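You operate a simulated robot arm through the tools that you are given. There is no shell and no other tool. Be economical: measure what you need, move in short steps, check, and stop when the job is done.

Carry out the task below with a simulated robot arm. There is one attempt and no reset: what you move stays moved.

TASK
Put two of the blue beakers from the tiles of the assembly bench on top of the clear cover.
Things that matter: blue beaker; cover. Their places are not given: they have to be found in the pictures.

It is judged by the outcome, as a careful person would: the job done as asked, and still so three seconds after it is handed in. It fails if anything else is knocked over, pushed out of place, dropped, spilled or broken.

THE ROBOT
A 6-joint arm with a two-finger parallel gripper, fixed in place. Base frame: the origin is at the foot of the arm, x ahead of it, y to its left, z up; the work surface is at about z = 0.9. Lengths are in m, angles in rad, forces in N, time in s.
With the tool pointing down near the work surface it reaches from about 0.24 to 0.66 m from the base axis. Its first joint turns from -1.152 to 1.152 rad. Payload 2.9 kg.
Tool frame: the origin (TCP) lies between the finger pads and is the grasp point; the fingertips stand 0.03 m ahead of it; z points along the fingers, y is the line along which they close. The gripper opens to 0.11 m. The fingers are 0.02 m wide and 0.01 m thick; the gripper's body (0.048 by 0.112 m) begins 0.055 m behind the TCP.
Orientation is told as [roll, pitch, yaw] about the base's x, y, z axes, in that order, counted from this pose: with the fingers straight down and closing along the base's y, the tool's x points along the base's -x, its y along +y and its z along -z.

THE INTERFACE
- The arm moves only by the tool send_rows. Its argument "deltas" is one flat list of numbers, 6 for each row, row after row: the shift along the base's x, y, z in units of 25 mm (1.0 is 25 mm), then the turn, a rotation vector about the base's x, y, z in units of 4 degrees (1.0 is 4 degrees). In form: [x, y, z, ax, ay, az, x, y, z, ax, ay, az, ...]. A call has 1 to 10 rows; each row shifts and turns the commanded pose from where the row before left it. "claw" is the opening, from 0 (shut) to 1 (fully open), set as the call begins (left out, the last holds). A call with a number of a shift or a turn outside -1 to 1 is refused whole. A row lasts 0.2 s, in which the tool goes at most 0.05 m and 0.15 rad; a call with a longer step from one row to the next is refused whole, and so is a gripper value outside its range. A pose out of reach is approached as far as the arm can. The call stops where the force on the tool passes 40 N (or 10 N more than at its start, if that is more) or the arm is blocked; 0.2 s more then pass. The fingers move at their own pace (about 0.108 m/s each) and stop on an object; they squeeze with about 32 N. The grip force told is the motor's: it shows also when the fingers shut on nothing. Time passes only in rows, and 0.2 s behind the last, so rows that do not move let the fingers close. It gives the time, the measured TCP pose, the force on the tool (base axes), the opening and the grip force at its end, in the units of the frame above (readings bear some noise).
- Cameras (640 x 400 px; columns grow to the right, rows downward): "scene" is fixed at [0.081, 0.4271, 1.4147]; the picture's right is [-0.76, -0.65, 0.00], its down [-0.17, 0.20, -0.96] and it looks along [0.63, -0.73, -0.27] (base axes); focal length 369 px, centre (320, 200). "wrist" rides on the gripper at [-0.036, 0, -0.057] in the tool frame; the picture's right is [0.00, -1.00, 0.00], its down [0.97, 0.00, -0.24] and it looks along [0.24, 0.00, 0.97] (tool axes); focal length 218 px, centre (320, 200).
- grab_frame(camera): a new picture of that camera. No time passes.
- point_at(camera, pixels): for up to 12 pixels [column, row] of the newest picture of that camera ("zoom" is the newest enlarged one), the place [x, y, z] in the base frame of the surface seen there, good to about 0.003 m. No time passes.
- close_up(camera, box): a new picture of the part [left, top, right, bottom] of that camera's present view, enlarged. No time passes.
- hand_in(): hands the job in; it is judged then, once.

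Work in short steps. Measure before you move; look again where a grasp or a placing could have gone wrong, and mend it. You have 60 turns and 26 pictures in all, the two below and enlarged ones among them. Open the gripper and draw the arm clear of the work before you hand the job in, unless the task says otherwise; then end with one line.

The tools are called after "Call:" as a command line: name --argument value ..., lists and objects as JSON in quotes. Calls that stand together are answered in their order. send_rows: Moves the arm, as the interface text tells. Its arguments: {"type":"object","properties":{"deltas":{"type":"array","items":{"type":"number"}},"claw":{"type":"number"}},"required":["deltas"]} The other tools are called the same way: grab_frame (camera) takes a picture; point_at (camera, pixels) gives the place of the surface under pixels of a picture; close_up (camera, box) takes an enlarged picture of a part of a camera's view; hand_in () hands the job in.

At the start:

```text
time: 0.0
position: [0.2537, -0.1915, 1.3174]
tcp_rot: [-0.001, 0.0, 0.0]
contact_force: [-0.7, 0.3, -0.3]
opening: 0.1101
grasp_force: 0.0
```

scene: 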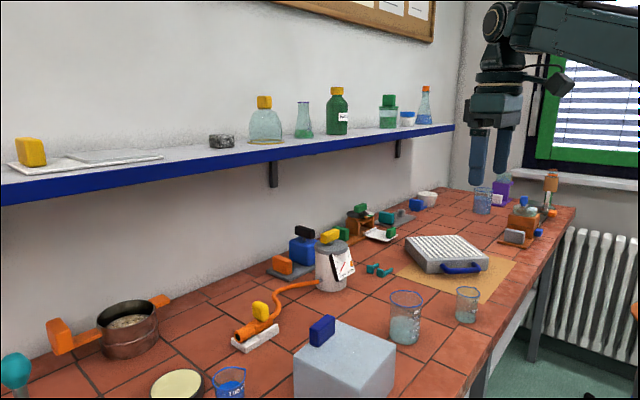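
wrist: 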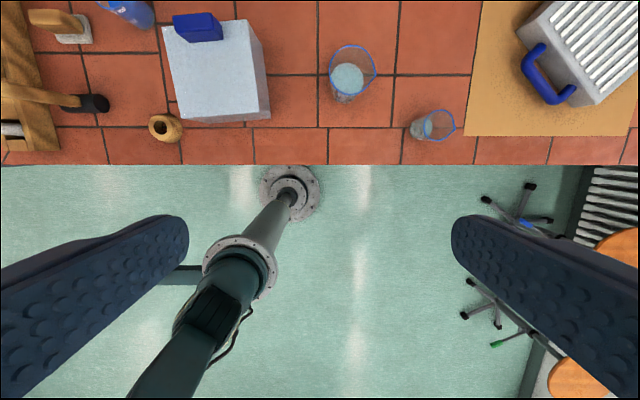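

The scene shows beakers at about (405,315), (467,303), (228,382) and (482,200), and a translucent box at (345,365). I'll enlarge these to identify them.

Call:
close_up --camera "scene" --box '[140, 270, 500, 400]'

Call:
close_up --camera "scene" --box '[380, 160, 580, 285]'

Call:
close_up --camera "wrist" --box '[80, 0, 480, 170]'

```text
1.78 times, centred on (320, 335) of scene
```

zoom: 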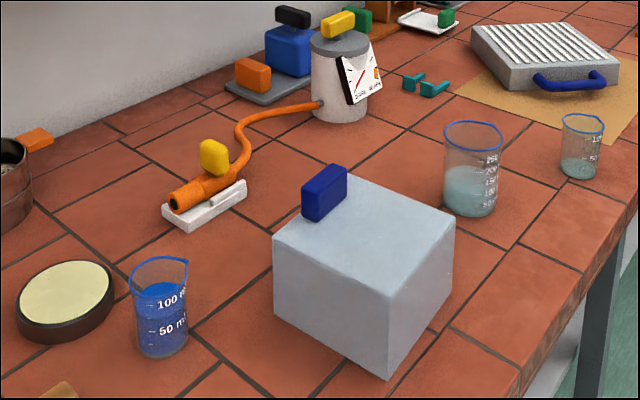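

```text
3.20 times, centred on (480, 222) of scene
```

zoom: 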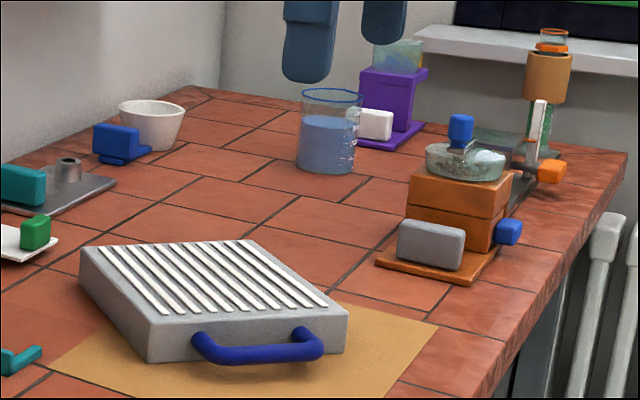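

```text
1.60 times, centred on (280, 85) of wrist
```

zoom: 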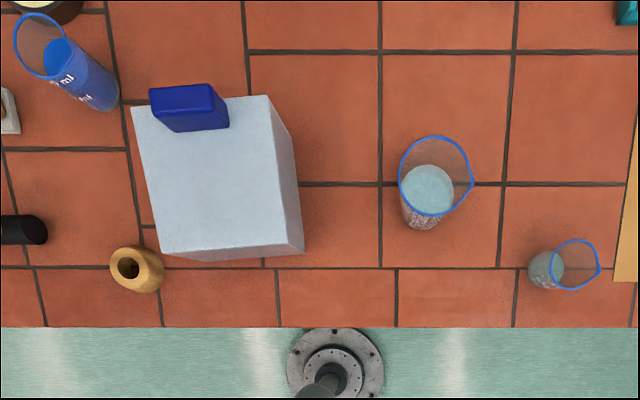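

Candidates found; now measure their positions.

Call:
grab_frame --camera "scene"

Call:
point_at --camera "scene" --pixels '[[228, 390], [405, 335], [467, 318], [482, 212], [390, 295], [482, 190], [345, 318], [294, 361], [349, 390], [394, 362], [318, 335], [480, 290]]'

Call:
point_at --camera "wrist" --pixels '[[162, 27], [248, 20], [262, 115], [181, 121], [192, 25], [348, 75], [345, 100], [420, 130], [150, 20], [165, 128], [225, 80], [130, 10]]'

```text
20 pictures are left
```

scene: 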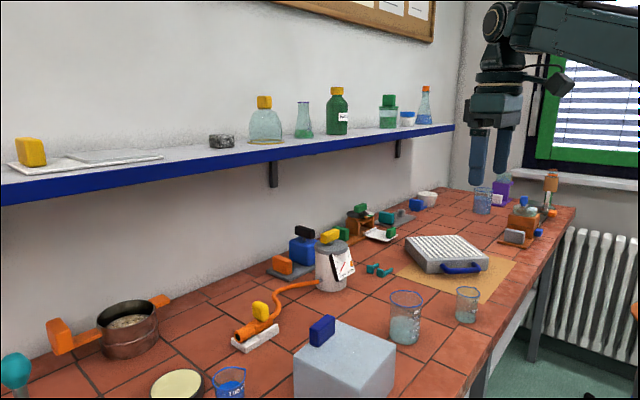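

```text
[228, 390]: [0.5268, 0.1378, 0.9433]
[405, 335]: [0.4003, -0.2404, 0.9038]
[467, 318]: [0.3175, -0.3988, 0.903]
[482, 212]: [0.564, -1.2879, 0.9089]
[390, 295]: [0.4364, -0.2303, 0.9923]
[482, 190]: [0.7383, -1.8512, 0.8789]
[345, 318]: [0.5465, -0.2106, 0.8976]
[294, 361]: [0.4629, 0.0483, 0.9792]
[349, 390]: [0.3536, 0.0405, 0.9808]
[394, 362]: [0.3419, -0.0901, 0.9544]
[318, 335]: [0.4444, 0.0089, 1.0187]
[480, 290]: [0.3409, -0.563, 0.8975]
```

```text
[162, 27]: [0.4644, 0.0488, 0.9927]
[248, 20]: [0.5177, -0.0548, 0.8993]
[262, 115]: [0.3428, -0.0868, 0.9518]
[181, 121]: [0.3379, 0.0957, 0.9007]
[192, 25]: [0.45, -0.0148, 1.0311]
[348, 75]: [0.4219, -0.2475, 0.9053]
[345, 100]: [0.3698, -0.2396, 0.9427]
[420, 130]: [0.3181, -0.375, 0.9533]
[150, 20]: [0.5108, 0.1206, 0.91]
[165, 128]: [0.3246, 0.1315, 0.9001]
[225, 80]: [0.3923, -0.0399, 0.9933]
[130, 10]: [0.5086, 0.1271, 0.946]
```

The blue-liquid beaker at (482,200) is out of reach (y≈-1.29). The area left of y=0.15 is unseen, so I'll swing the wrist camera left to survey it.

Call:
send_rows --deltas '[0, 1, 0, 0, 0, 0, 0, 1, 0, 0, 0, 0, 0, 1, 0, 0, 0, 0, 0, 1, 0, 0, 0, 0, 0, 1, 0, 0, 0, 0, 0, 1, 0, 0, 0, 0, 0, 1, 0, 0, 0, 0, 0, 1, 0, 0, 0, 0, 0, 1, 0, 0, 0, 0, 0, 1, 0, 0, 0, 0]' --claw 1

Call:
send_rows --deltas '[1, 1, 0, 0, 0, 0, 1, 1, 0, 0, 0, 0, 1, 1, 0, 0, 0, 0, 1, 1, 0, 0, 0, 0, 0, 1, 0, 0, 0, 0, 0, 1, 0, 0, 0, 0]'

Call:
grab_frame --camera "wrist"

```text
time: 2.2
position: [0.254, 0.0595, 1.3189]
tcp_rot: [0.002, -0.002, 0.0]
contact_force: [1.1, 0.0, -0.6]
opening: 0.1098
grasp_force: 0.0
```

```text
time: 3.6
position: [0.3523, 0.2086, 1.3193]
tcp_rot: [-0.001, -0.001, 0.0]
contact_force: [-0.5, 0.5, -0.8]
opening: 0.11
grasp_force: 0.0
```

```text
19 pictures are left
```

wrist: 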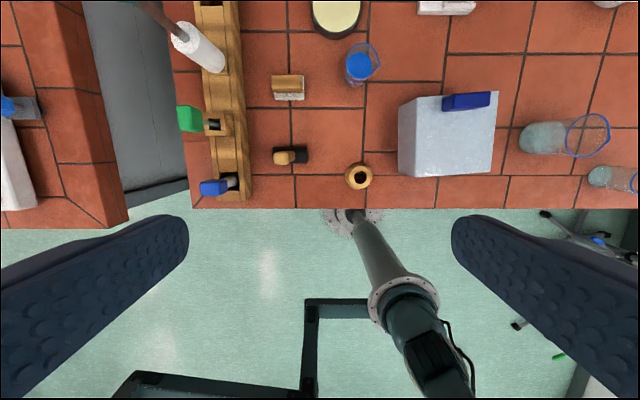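

No further beakers on this side. I'll enlarge the cover and blue-liquid beaker to measure sizes.

Call:
close_up --camera "wrist" --box '[320, 20, 640, 220]'

Call:
point_at --camera "wrist" --pixels '[[419, 101], [494, 108], [490, 172], [417, 174], [400, 112], [401, 170], [445, 104], [488, 103], [358, 66], [347, 65], [371, 66], [356, 82]]'

```text
2.00 times, centred on (480, 120) of wrist
```

zoom: 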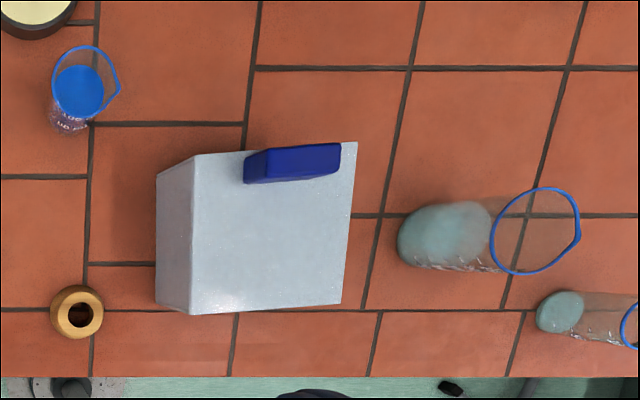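

```text
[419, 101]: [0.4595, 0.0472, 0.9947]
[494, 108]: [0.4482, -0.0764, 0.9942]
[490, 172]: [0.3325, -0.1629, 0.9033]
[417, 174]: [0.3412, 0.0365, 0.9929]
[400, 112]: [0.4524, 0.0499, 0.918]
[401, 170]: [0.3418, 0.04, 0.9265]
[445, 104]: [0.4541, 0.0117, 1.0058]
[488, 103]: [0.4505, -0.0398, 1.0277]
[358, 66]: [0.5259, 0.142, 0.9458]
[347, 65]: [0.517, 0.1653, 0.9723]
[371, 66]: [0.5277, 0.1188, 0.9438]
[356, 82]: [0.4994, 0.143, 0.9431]
```

Cover top is z≈0.994, x 0.34–0.46, y −0.085–0.047, with the handle along the far edge. I plan to use the blue-liquid beaker (0.52,0.14) and the small one (0.32,−0.39); both spouts point to −y, so I'd grip along x. First I'm measuring the shelf and the neighbours of the beakers.

Call:
point_at --camera "scene" --pixels '[[60, 200], [300, 158], [205, 385], [178, 372], [242, 350], [260, 345], [262, 305], [457, 290], [478, 290], [457, 318], [475, 318], [466, 305]]'

Call:
point_at --camera "zoom" --pixels '[[80, 48], [53, 85], [119, 90], [85, 117], [55, 128], [85, 130], [70, 25], [30, 38], [80, 95], [250, 160], [335, 145], [250, 184]]'

```text
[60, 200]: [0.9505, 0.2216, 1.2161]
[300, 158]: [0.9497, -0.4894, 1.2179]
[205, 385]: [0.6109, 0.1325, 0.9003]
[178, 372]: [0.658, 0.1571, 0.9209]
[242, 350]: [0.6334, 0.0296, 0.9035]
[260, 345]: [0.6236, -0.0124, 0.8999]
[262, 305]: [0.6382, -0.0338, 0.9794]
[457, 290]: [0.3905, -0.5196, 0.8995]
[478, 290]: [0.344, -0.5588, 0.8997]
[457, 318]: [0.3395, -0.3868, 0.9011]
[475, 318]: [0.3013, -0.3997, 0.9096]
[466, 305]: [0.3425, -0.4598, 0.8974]
```

```text
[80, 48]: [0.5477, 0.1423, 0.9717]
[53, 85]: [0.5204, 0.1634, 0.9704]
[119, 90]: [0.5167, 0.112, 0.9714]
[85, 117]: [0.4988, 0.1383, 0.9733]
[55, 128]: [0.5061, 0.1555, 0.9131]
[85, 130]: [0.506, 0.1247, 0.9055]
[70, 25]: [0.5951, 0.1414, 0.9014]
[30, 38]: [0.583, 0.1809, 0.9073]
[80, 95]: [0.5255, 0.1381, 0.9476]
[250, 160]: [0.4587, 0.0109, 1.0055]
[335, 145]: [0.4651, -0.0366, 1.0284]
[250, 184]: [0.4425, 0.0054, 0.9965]
```

Beaker 1: rim centre ≈(0.523,0.139), Ø≈0.05, rim z 0.972, liquid top 0.948. Next, moving above it while turning yaw −90°.

Call:
send_rows --deltas '[0.297, -0.121, -0.348, 0, 0, -0.978, 0.297, -0.121, -0.348, 0, 0, -0.978, 0.297, -0.121, -0.348, 0, 0, -0.978, 0.297, -0.121, -0.348, 0, 0, -0.978, 0.297, -0.121, -0.348, 0, 0, -0.978, 0.297, -0.121, -0.348, 0, 0, -0.978, 0.297, -0.121, -0.348, 0, 0, -0.978, 0.297, -0.121, -0.348, 0, 0, -0.978, 0.297, -0.121, -0.348, 0, 0, -0.978, 0.297, -0.121, -0.348, 0, 0, -0.978]' --claw 0.75

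Call:
send_rows --deltas '[0.297, -0.121, -0.348, 0, 0, -0.978, 0.297, -0.121, -0.348, 0, 0, -0.978, 0.297, -0.121, -0.348, 0, 0, -0.978, 0.297, -0.121, -0.348, 0, 0, -0.978, 0.297, -0.121, -0.348, 0, 0, -0.978, 0.297, -0.121, -0.348, 0, 0, -0.978, 0.297, -0.121, -0.348, 0, 0, -0.978, 0.297, -0.121, -0.348, 0, 0, -0.978, 0.297, -0.121, -0.348, 0, 0, -0.978, 0.297, -0.121, -0.348, 0, 0, -0.978]'

Call:
send_rows --deltas '[0.297, -0.121, -0.348, 0, 0, -0.978, 0.297, -0.121, -0.348, 0, 0, -0.978, 0.297, -0.121, -0.348, 0, 0, -0.978]'

Call:
grab_frame --camera "wrist"

```text
time: 5.8
position: [0.4271, 0.1797, 1.2309]
tcp_rot: [0.0, 0.0, -0.684]
contact_force: [-0.4, -0.2, 0.3]
opening: 0.0826
grasp_force: 0.1
```

```text
time: 8.0
position: [0.5026, 0.1473, 1.145]
tcp_rot: [0.0, -0.002, -1.364]
contact_force: [-0.1, 0.0, -0.2]
opening: 0.0826
grasp_force: 0.0
```

```text
time: 8.8
position: [0.524, 0.1402, 1.118]
tcp_rot: [-0.001, -0.002, -1.573]
contact_force: [0.1, -0.4, -0.3]
opening: 0.0824
grasp_force: 0.1
```

```text
17 pictures are left
```

wrist: 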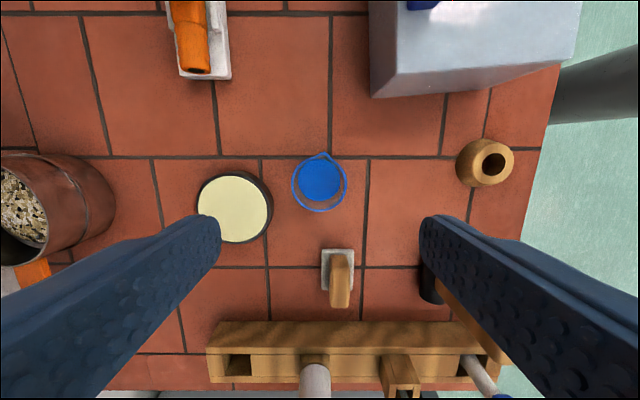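

Beaker is centred between the fingers (columns 292–348). Checking the clearance to the pale disc at (272,205) and the rim before descending.

Call:
point_at --camera "wrist" --pixels '[[292, 186], [348, 186], [320, 212], [320, 158], [271, 195], [269, 210], [272, 225], [325, 252], [320, 180]]'

```text
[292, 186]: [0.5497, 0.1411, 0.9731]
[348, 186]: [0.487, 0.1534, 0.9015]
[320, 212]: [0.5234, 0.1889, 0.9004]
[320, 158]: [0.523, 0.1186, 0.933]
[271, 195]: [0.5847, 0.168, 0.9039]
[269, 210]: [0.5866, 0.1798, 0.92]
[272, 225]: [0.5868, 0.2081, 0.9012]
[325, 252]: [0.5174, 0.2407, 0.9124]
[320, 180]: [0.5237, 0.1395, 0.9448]
```

Clearances are fine; descending to TCP z≈0.945.

Call:
send_rows --deltas '[0, 0, -1, 0, 0, 0, 0, 0, -1, 0, 0, 0, 0, 0, -1, 0, 0, 0, 0, 0, -1, 0, 0, 0, 0, 0, -1, 0, 0, 0, 0, 0, -1, 0, 0, 0, 0, 0, -0.92, 0, 0, 0]' --claw 0.7

Call:
send_rows --deltas '[0, 0, 0, 0, 0, 0, 0, 0, 0, 0, 0, 0, 0, 0, 0, 0, 0, 0]' --claw 0

Call:
grab_frame --camera "wrist"

```text
time: 10.4
position: [0.5237, 0.1415, 0.9448]
tcp_rot: [-0.001, -0.001, -1.57]
contact_force: [0.5, 0.1, 1.6]
opening: 0.0768
grasp_force: 0.0
```

```text
time: 11.2
position: [0.5252, 0.1408, 0.9447]
tcp_rot: [0.002, -0.002, -1.568]
contact_force: [-0.2, -0.7, -0.2]
opening: 0.0497
grasp_force: 31.9
```

```text
16 pictures are left
```

wrist: 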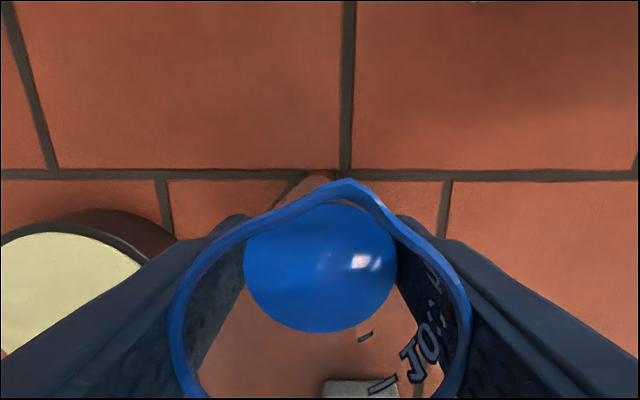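

Gripped (opening 0.0497, 32 N). Lifting straight up gently, then carrying level over the cover.

Call:
send_rows --deltas '[0, 0, 0.3, 0, 0, 0, 0, 0, 0.6, 0, 0, 0, 0, 0, 0.8, 0, 0, 0, 0, 0, 0.8, 0, 0, 0, 0, 0, 0.8, 0, 0, 0, 0, 0, 0.8, 0, 0, 0, 0, 0, 0.8, 0, 0, 0, 0, 0, 0.8, 0, 0, 0, 0, 0, 0.6, 0, 0, 0, 0, 0, 0.3, 0, 0, 0]'

Call:
send_rows --deltas '[-0.3, -0.25, 0, 0, 0, 0, -0.6, -0.55, 0, 0, 0, 0, -0.7, -0.6, 0, 0, 0, 0, -0.7, -0.65, 0, 0, 0, 0, -0.7, -0.65, 0, 0, 0, 0, -0.7, -0.65, 0, 0, 0, 0, -0.7, -0.6, 0, 0, 0, 0, -0.6, -0.55, 0, 0, 0, 0, -0.6, -0.5, 0, 0, 0, 0, -0.28, -0.23, 0, 0, 0, 0]'

Call:
grab_frame --camera "scene"

Call:
grab_frame --camera "wrist"

```text
time: 13.4
position: [0.5235, 0.1395, 1.1123]
tcp_rot: [0.0, -0.002, -1.569]
contact_force: [0.0, 0.3, -1.6]
opening: 0.0478
grasp_force: 32.1
```

```text
time: 15.6
position: [0.3774, 0.0095, 1.1098]
tcp_rot: [0.001, 0.001, -1.568]
contact_force: [0.2, 0.9, -1.7]
opening: 0.0479
grasp_force: 32.2
```

```text
15 pictures are left
```

scene: 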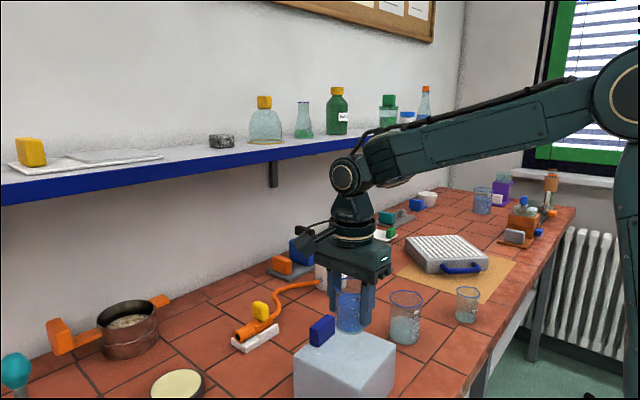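

```text
14 pictures are left
```

wrist: 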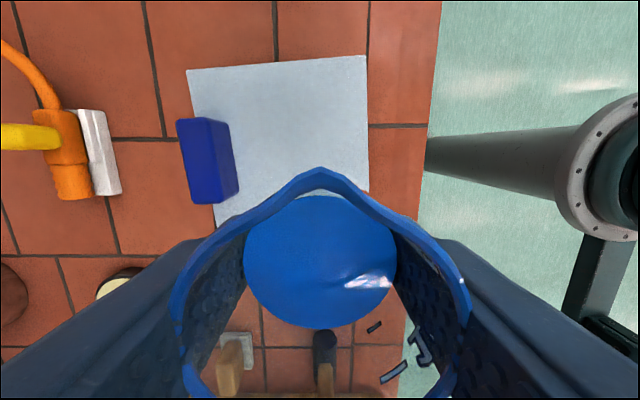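

The cover is well visible here; measuring its corners and handle to confirm the spot.

Call:
point_at --camera "wrist" --pixels '[[189, 73], [363, 59], [366, 185], [216, 220], [230, 130], [237, 185], [205, 125], [215, 190], [280, 140]]'

```text
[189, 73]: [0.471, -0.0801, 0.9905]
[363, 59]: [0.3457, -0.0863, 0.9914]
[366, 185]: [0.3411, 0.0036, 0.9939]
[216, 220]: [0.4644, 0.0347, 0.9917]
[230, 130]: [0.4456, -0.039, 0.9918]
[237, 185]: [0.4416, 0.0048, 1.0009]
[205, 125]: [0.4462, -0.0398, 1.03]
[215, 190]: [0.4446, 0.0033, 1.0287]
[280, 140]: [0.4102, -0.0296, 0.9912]
```

Spot confirmed clear. Shifting +6 mm x and lowering to just above the surface (target TCP ≈1.037).

Call:
send_rows --deltas '[0.25, 0, -0.3, 0, 0, 0, 0, 0, -0.6, 0, 0, 0, 0, 0, -0.7, 0, 0, 0, 0, 0, -0.5, 0, 0, 0, 0, 0, -0.3, 0, 0, 0, 0, 0, -0.2, 0, 0, 0, 0, 0, -0.16, 0, 0, 0]'

```text
time: 17.2
position: [0.3826, 0.0097, 1.042]
tcp_rot: [-0.001, 0.001, -1.57]
contact_force: [0.4, 1.1, -2.4]
opening: 0.0479
grasp_force: 32.0
```

Call:
send_rows --deltas '[0, 0, -0.08, 0, 0, 0, 0, 0, -0.08, 0, 0, 0]'

Call:
close_up --camera "scene" --box '[270, 280, 430, 380]'

```text
time: 17.8
position: [0.3835, 0.0093, 1.0373]
tcp_rot: [0.0, 0.0, -1.57]
contact_force: [-0.1, -0.9, -1.2]
opening: 0.0477
grasp_force: 32.2
```

```text
4.00 times, centred on (350, 330) of scene
```

zoom: 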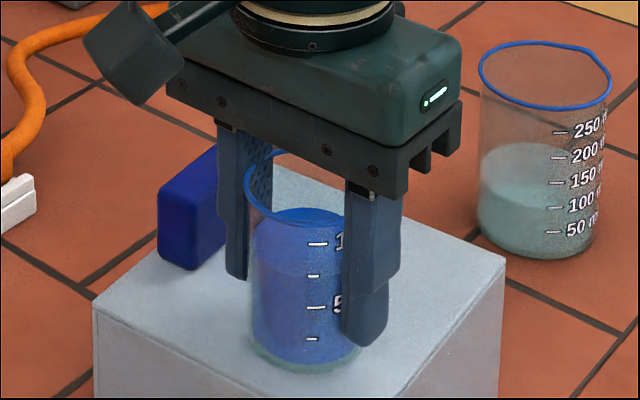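

Beaker bottom is about at the surface; nudging down until contact force appears.

Call:
send_rows --deltas '[0, 0, -0.05, 0, 0, 0]'

Call:
send_rows --deltas '[0, 0, -0.05, 0, 0, 0]'

```text
time: 18.2
position: [0.3832, 0.009, 1.0382]
tcp_rot: [0.002, 0.001, -1.569]
contact_force: [-2.1, 1.6, 8.7]
opening: 0.0477
grasp_force: 32.2
```

```text
time: 18.6
position: [0.3838, 0.0095, 1.0365]
tcp_rot: [0.002, 0.0, -1.568]
contact_force: [-6.2, 2.5, 19.1]
opening: 0.048
grasp_force: 32.2
```

Contact (19 N). Relaxing a little, then opening modestly to 0.066 and rising straight up.

Call:
send_rows --deltas '[0, 0, 0.06, 0, 0, 0]'

Call:
send_rows --deltas '[0, 0, 0, 0, 0, 0, 0, 0, 0, 0, 0, 0, 0, 0, 0.2, 0, 0, 0, 0, 0, 0.5, 0, 0, 0, 0, 0, 0.8, 0, 0, 0, 0, 0, 1, 0, 0, 0, 0, 0, 1, 0, 0, 0, 0, 0, 1, 0, 0, 0, 0, 0, 0.5, 0, 0, 0]' --claw 0.6

Call:
close_up --camera "scene" --box '[270, 250, 510, 400]'

```text
time: 19.0
position: [0.3835, 0.0099, 1.0363]
tcp_rot: [0.0, -0.002, -1.569]
contact_force: [2.2, 1.2, 4.3]
opening: 0.0478
grasp_force: 31.8
```

```text
time: 21.0
position: [0.3844, 0.0107, 1.1626]
tcp_rot: [-0.001, 0.0, -1.57]
contact_force: [-0.8, 0.0, -0.1]
opening: 0.066
grasp_force: 0.0
```

```text
2.67 times, centred on (390, 325) of scene
```

zoom: 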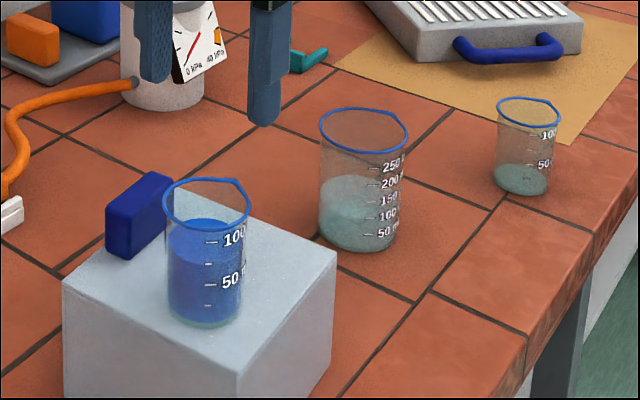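

First beaker stands well. Moving over the small beaker near (0.32,−0.39).

Call:
send_rows --deltas '[-0.16, -1, 0, 0, 0, 0, -0.16, -1, 0, 0, 0, 0, -0.16, -1, 0, 0, 0, 0, -0.16, -1, 0, 0, 0, 0, -0.16, -1, 0, 0, 0, 0, -0.16, -1, 0, 0, 0, 0, -0.16, -1, 0, 0, 0, 0, -0.16, -1, 0, 0, 0, 0]' --claw 0.7

Call:
send_rows --deltas '[-0.16, -1, 0, 0, 0, 0, -0.16, -1, 0, 0, 0, 0, -0.16, -1, 0, 0, 0, 0, -0.16, -1, 0, 0, 0, 0, -0.16, -1, 0, 0, 0, 0, -0.16, -1, 0, 0, 0, 0, -0.16, -1, 0, 0, 0, 0, -0.16, -1, 0, 0, 0, 0]'

Call:
grab_frame --camera "wrist"

```text
time: 22.8
position: [0.3516, -0.1897, 1.1619]
tcp_rot: [-0.001, -0.002, -1.568]
contact_force: [-0.5, -0.9, -0.1]
opening: 0.0771
grasp_force: 0.1
```

```text
time: 24.6
position: [0.32, -0.3907, 1.1608]
tcp_rot: [0.001, -0.002, -1.569]
contact_force: [0.7, -0.7, 0.4]
opening: 0.0769
grasp_force: 0.0
```

```text
11 pictures are left
```

wrist: 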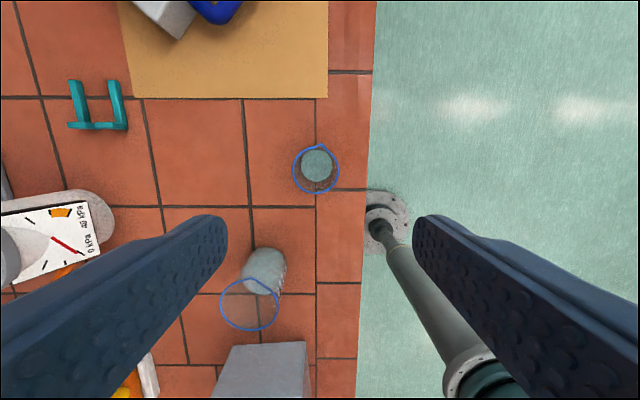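

Call:
close_up --camera "wrist" --box '[260, 125, 380, 200]'

Call:
point_at --camera "wrist" --pixels '[[293, 170], [339, 170], [314, 193], [317, 149], [317, 162], [294, 168], [338, 174], [318, 192], [317, 180]]'

```text
5.33 times, centred on (320, 162) of wrist
```

zoom: 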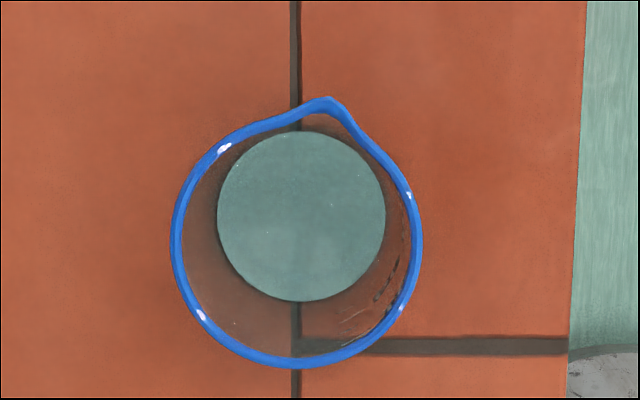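

```text
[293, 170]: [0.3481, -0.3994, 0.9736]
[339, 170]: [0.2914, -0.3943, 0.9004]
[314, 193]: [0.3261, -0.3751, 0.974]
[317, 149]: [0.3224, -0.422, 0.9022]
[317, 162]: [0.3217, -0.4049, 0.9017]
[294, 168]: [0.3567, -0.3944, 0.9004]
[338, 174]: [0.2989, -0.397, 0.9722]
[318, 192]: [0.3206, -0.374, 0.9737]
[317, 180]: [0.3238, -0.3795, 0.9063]
```

Small beaker: rim centre ≈(0.3235,−0.399), Ø≈0.05, rim z 0.9735. Aligning and descending to z≈0.945, then closing.

Call:
send_rows --deltas '[0.14, -0.33, 0, 0, 0, 0, 0, 0, -1, 0, 0, 0, 0, 0, -1, 0, 0, 0, 0, 0, -1, 0, 0, 0, 0, 0, -1, 0, 0, 0, 0, 0, -1, 0, 0, 0, 0, 0, -1, 0, 0, 0, 0, 0, -1, 0, 0, 0, 0, 0, -1, 0, 0, 0, 0, 0, -0.63, 0, 0, 0]'

Call:
send_rows --deltas '[0, 0, 0, 0, 0, 0, 0, 0, 0, 0, 0, 0, 0, 0, 0, 0, 0, 0]' --claw 0

Call:
grab_frame --camera "wrist"

```text
time: 26.8
position: [0.3223, -0.3977, 0.946]
tcp_rot: [-0.001, 0.001, -1.568]
contact_force: [-1.1, 1.6, 0.5]
opening: 0.077
grasp_force: 0.1
```

```text
time: 27.6
position: [0.322, -0.398, 0.9463]
tcp_rot: [-0.001, 0.0, -1.571]
contact_force: [-0.1, -0.1, -0.4]
opening: 0.05
grasp_force: 32.2
```

```text
9 pictures are left
```

wrist: 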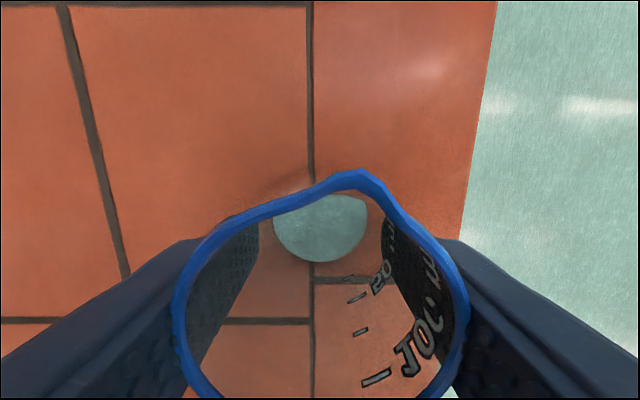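

Gripped. Lifting, then carrying level to (0.384,−0.055).

Call:
send_rows --deltas '[0, 0, 0.3, 0, 0, 0, 0, 0, 0.65, 0, 0, 0, 0, 0, 0.9, 0, 0, 0, 0, 0, 1, 0, 0, 0, 0, 0, 1, 0, 0, 0, 0, 0, 1, 0, 0, 0, 0, 0, 1, 0, 0, 0, 0, 0, 0.9, 0, 0, 0, 0, 0, 0.65, 0, 0, 0, 0, 0, 0.3, 0, 0, 0]'

Call:
send_rows --deltas '[0.1, 0.3, 0, 0, 0, 0, 0.15, 0.6, 0, 0, 0, 0, 0.15, 0.8, 0, 0, 0, 0, 0.15, 0.8, 0, 0, 0, 0, 0.15, 0.8, 0, 0, 0, 0, 0.15, 0.8, 0, 0, 0, 0, 0.15, 0.8, 0, 0, 0, 0, 0.15, 0.8, 0, 0, 0, 0, 0.15, 0.8, 0, 0, 0, 0, 0.15, 0.8, 0, 0, 0, 0]'

Call:
send_rows --deltas '[0.15, 0.8, 0, 0, 0, 0, 0.15, 0.8, 0, 0, 0, 0, 0.15, 0.8, 0, 0, 0, 0, 0.15, 0.8, 0, 0, 0, 0, 0.15, 0.8, 0, 0, 0, 0, 0.15, 0.8, 0, 0, 0, 0, 0.1, 0.8, 0, 0, 0, 0, 0, 0.5, 0, 0, 0, 0, 0, 0.3, 0, 0, 0, 0]'

Call:
grab_frame --camera "scene"

Call:
grab_frame --camera "wrist"

```text
time: 29.8
position: [0.3229, -0.3988, 1.1402]
tcp_rot: [0.001, -0.002, -1.568]
contact_force: [-0.4, -0.6, -0.2]
opening: 0.0477
grasp_force: 32.2
```

```text
time: 32.0
position: [0.3587, -0.2159, 1.1391]
tcp_rot: [-0.001, -0.001, -1.57]
contact_force: [0.4, 0.7, -1.8]
opening: 0.0474
grasp_force: 32.1
```

```text
time: 34.0
position: [0.3852, -0.0571, 1.1393]
tcp_rot: [0.0, -0.001, -1.569]
contact_force: [0.7, 0.6, -1.1]
opening: 0.0473
grasp_force: 31.7
```

```text
8 pictures are left
```

scene: 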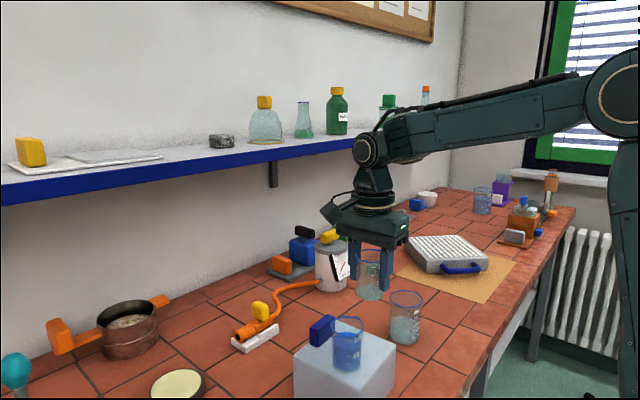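

```text
7 pictures are left
```

wrist: 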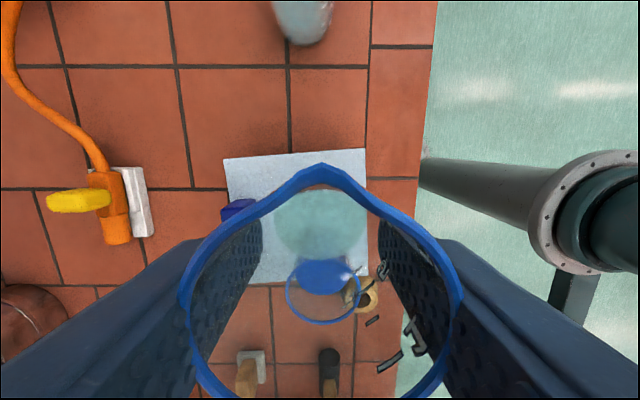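

Both aligned; gap to beaker 1 will be about 7 mm. Shifting +4 mm y and lowering to just above the cover.

Call:
send_rows --deltas '[0, 0.16, -0.3, 0, 0, 0, 0, 0, -0.6, 0, 0, 0, 0, 0, -0.7, 0, 0, 0, 0, 0, -0.7, 0, 0, 0, 0, 0, -0.6, 0, 0, 0, 0, 0, -0.4, 0, 0, 0, 0, 0, -0.3, 0, 0, 0, 0, 0, -0.2, 0, 0, 0, 0, 0, 0, 0, 0, 0]'

Call:
close_up --camera "scene" --box '[270, 280, 430, 380]'

```text
time: 36.0
position: [0.3839, -0.0523, 1.0433]
tcp_rot: [0.0, -0.002, -1.569]
contact_force: [0.7, 0.1, -0.3]
opening: 0.0475
grasp_force: 31.7
```

```text
4.00 times, centred on (350, 330) of scene
```

zoom: 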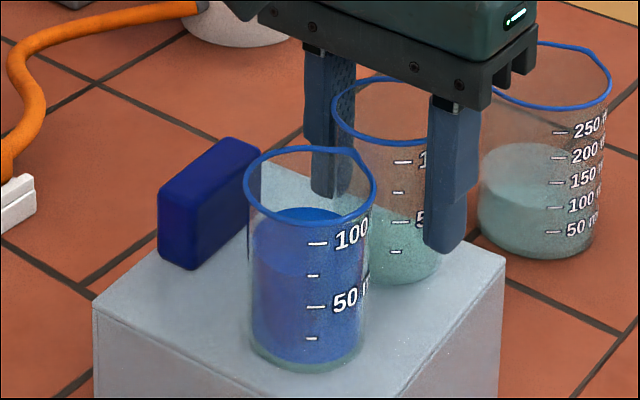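

Lowering the last few mm in small steps until contact.

Call:
send_rows --deltas '[0, 0, -0.08, 0, 0, 0, 0, 0, -0.08, 0, 0, 0]'

Call:
send_rows --deltas '[0, 0, -0.05, 0, 0, 0]'

```text
time: 36.6
position: [0.3847, -0.0523, 1.0406]
tcp_rot: [0.0, 0.0, -1.57]
contact_force: [-0.4, 0.6, -0.7]
opening: 0.0475
grasp_force: 31.6
```

```text
time: 37.0
position: [0.3844, -0.0521, 1.0391]
tcp_rot: [0.002, 0.0, -1.569]
contact_force: [-1.5, 0.5, 8.1]
opening: 0.0478
grasp_force: 32.0
```

Light contact (8 N). Opening and rising straight up.

Call:
send_rows --deltas '[0, 0, 0, 0, 0, 0, 0, 0, 0, 0, 0, 0, 0, 0, 0.2, 0, 0, 0, 0, 0, 0.5, 0, 0, 0, 0, 0, 0.8, 0, 0, 0, 0, 0, 1, 0, 0, 0, 0, 0, 1, 0, 0, 0, 0, 0, 1, 0, 0, 0, 0, 0, 1, 0, 0, 0]' --claw 0.6

Call:
send_rows --deltas '[-0.3, -1, 0.6, 0, 0, 0, -0.3, -1, 0.6, 0, 0, 0, -0.3, -1, 0.6, 0, 0, 0, -0.3, -1, 0.6, 0, 0, 0, -0.3, -1, 0.6, 0, 0, 0, -0.3, -1, 0.6, 0, 0, 0]'

Call:
grab_frame --camera "scene"

Call:
close_up --camera "scene" --box '[270, 280, 430, 380]'

```text
time: 39.0
position: [0.385, -0.0525, 1.1765]
tcp_rot: [0.0, -0.002, -1.569]
contact_force: [0.0, 0.2, 0.0]
opening: 0.066
grasp_force: 0.1
```

```text
time: 40.4
position: [0.3392, -0.2026, 1.2644]
tcp_rot: [0.001, 0.001, -1.57]
contact_force: [-0.5, -0.3, -0.3]
opening: 0.0659
grasp_force: 0.2
```

```text
5 pictures are left
```

scene: 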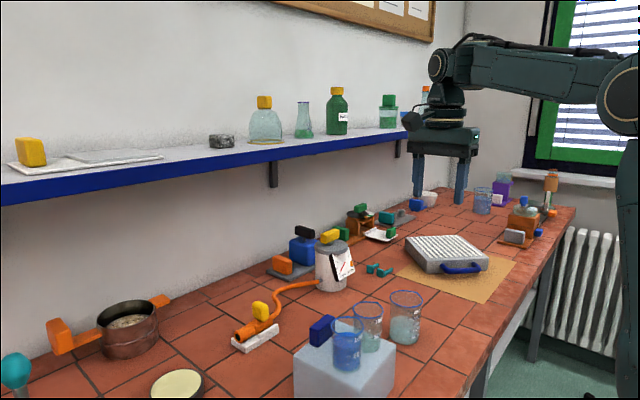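

```text
4.00 times, centred on (350, 330) of scene
```

zoom: 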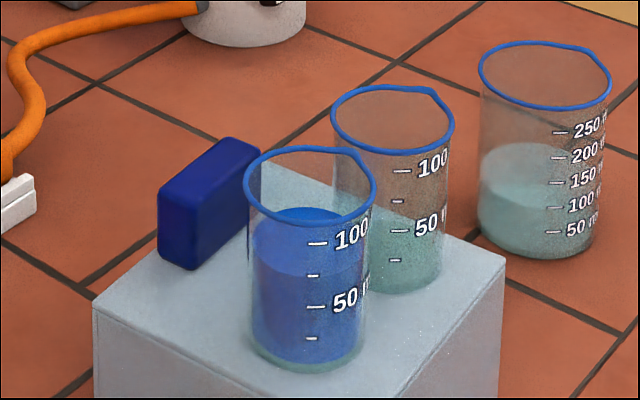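

Both beakers stand upright on the cover, the arm is clear with the gripper open, and nothing else has moved. Handing in.

Call:
hand_in

```text
The job is handed in.
```

Two blue-rimmed beakers from the tiles, the one with blue liquid and the small one with pale teal liquid, now stand upright on top of the clear cover; I took "blue beaker" to mean blue-rimmed, because the only other beaker with blue liquid was out of the arm's reach.
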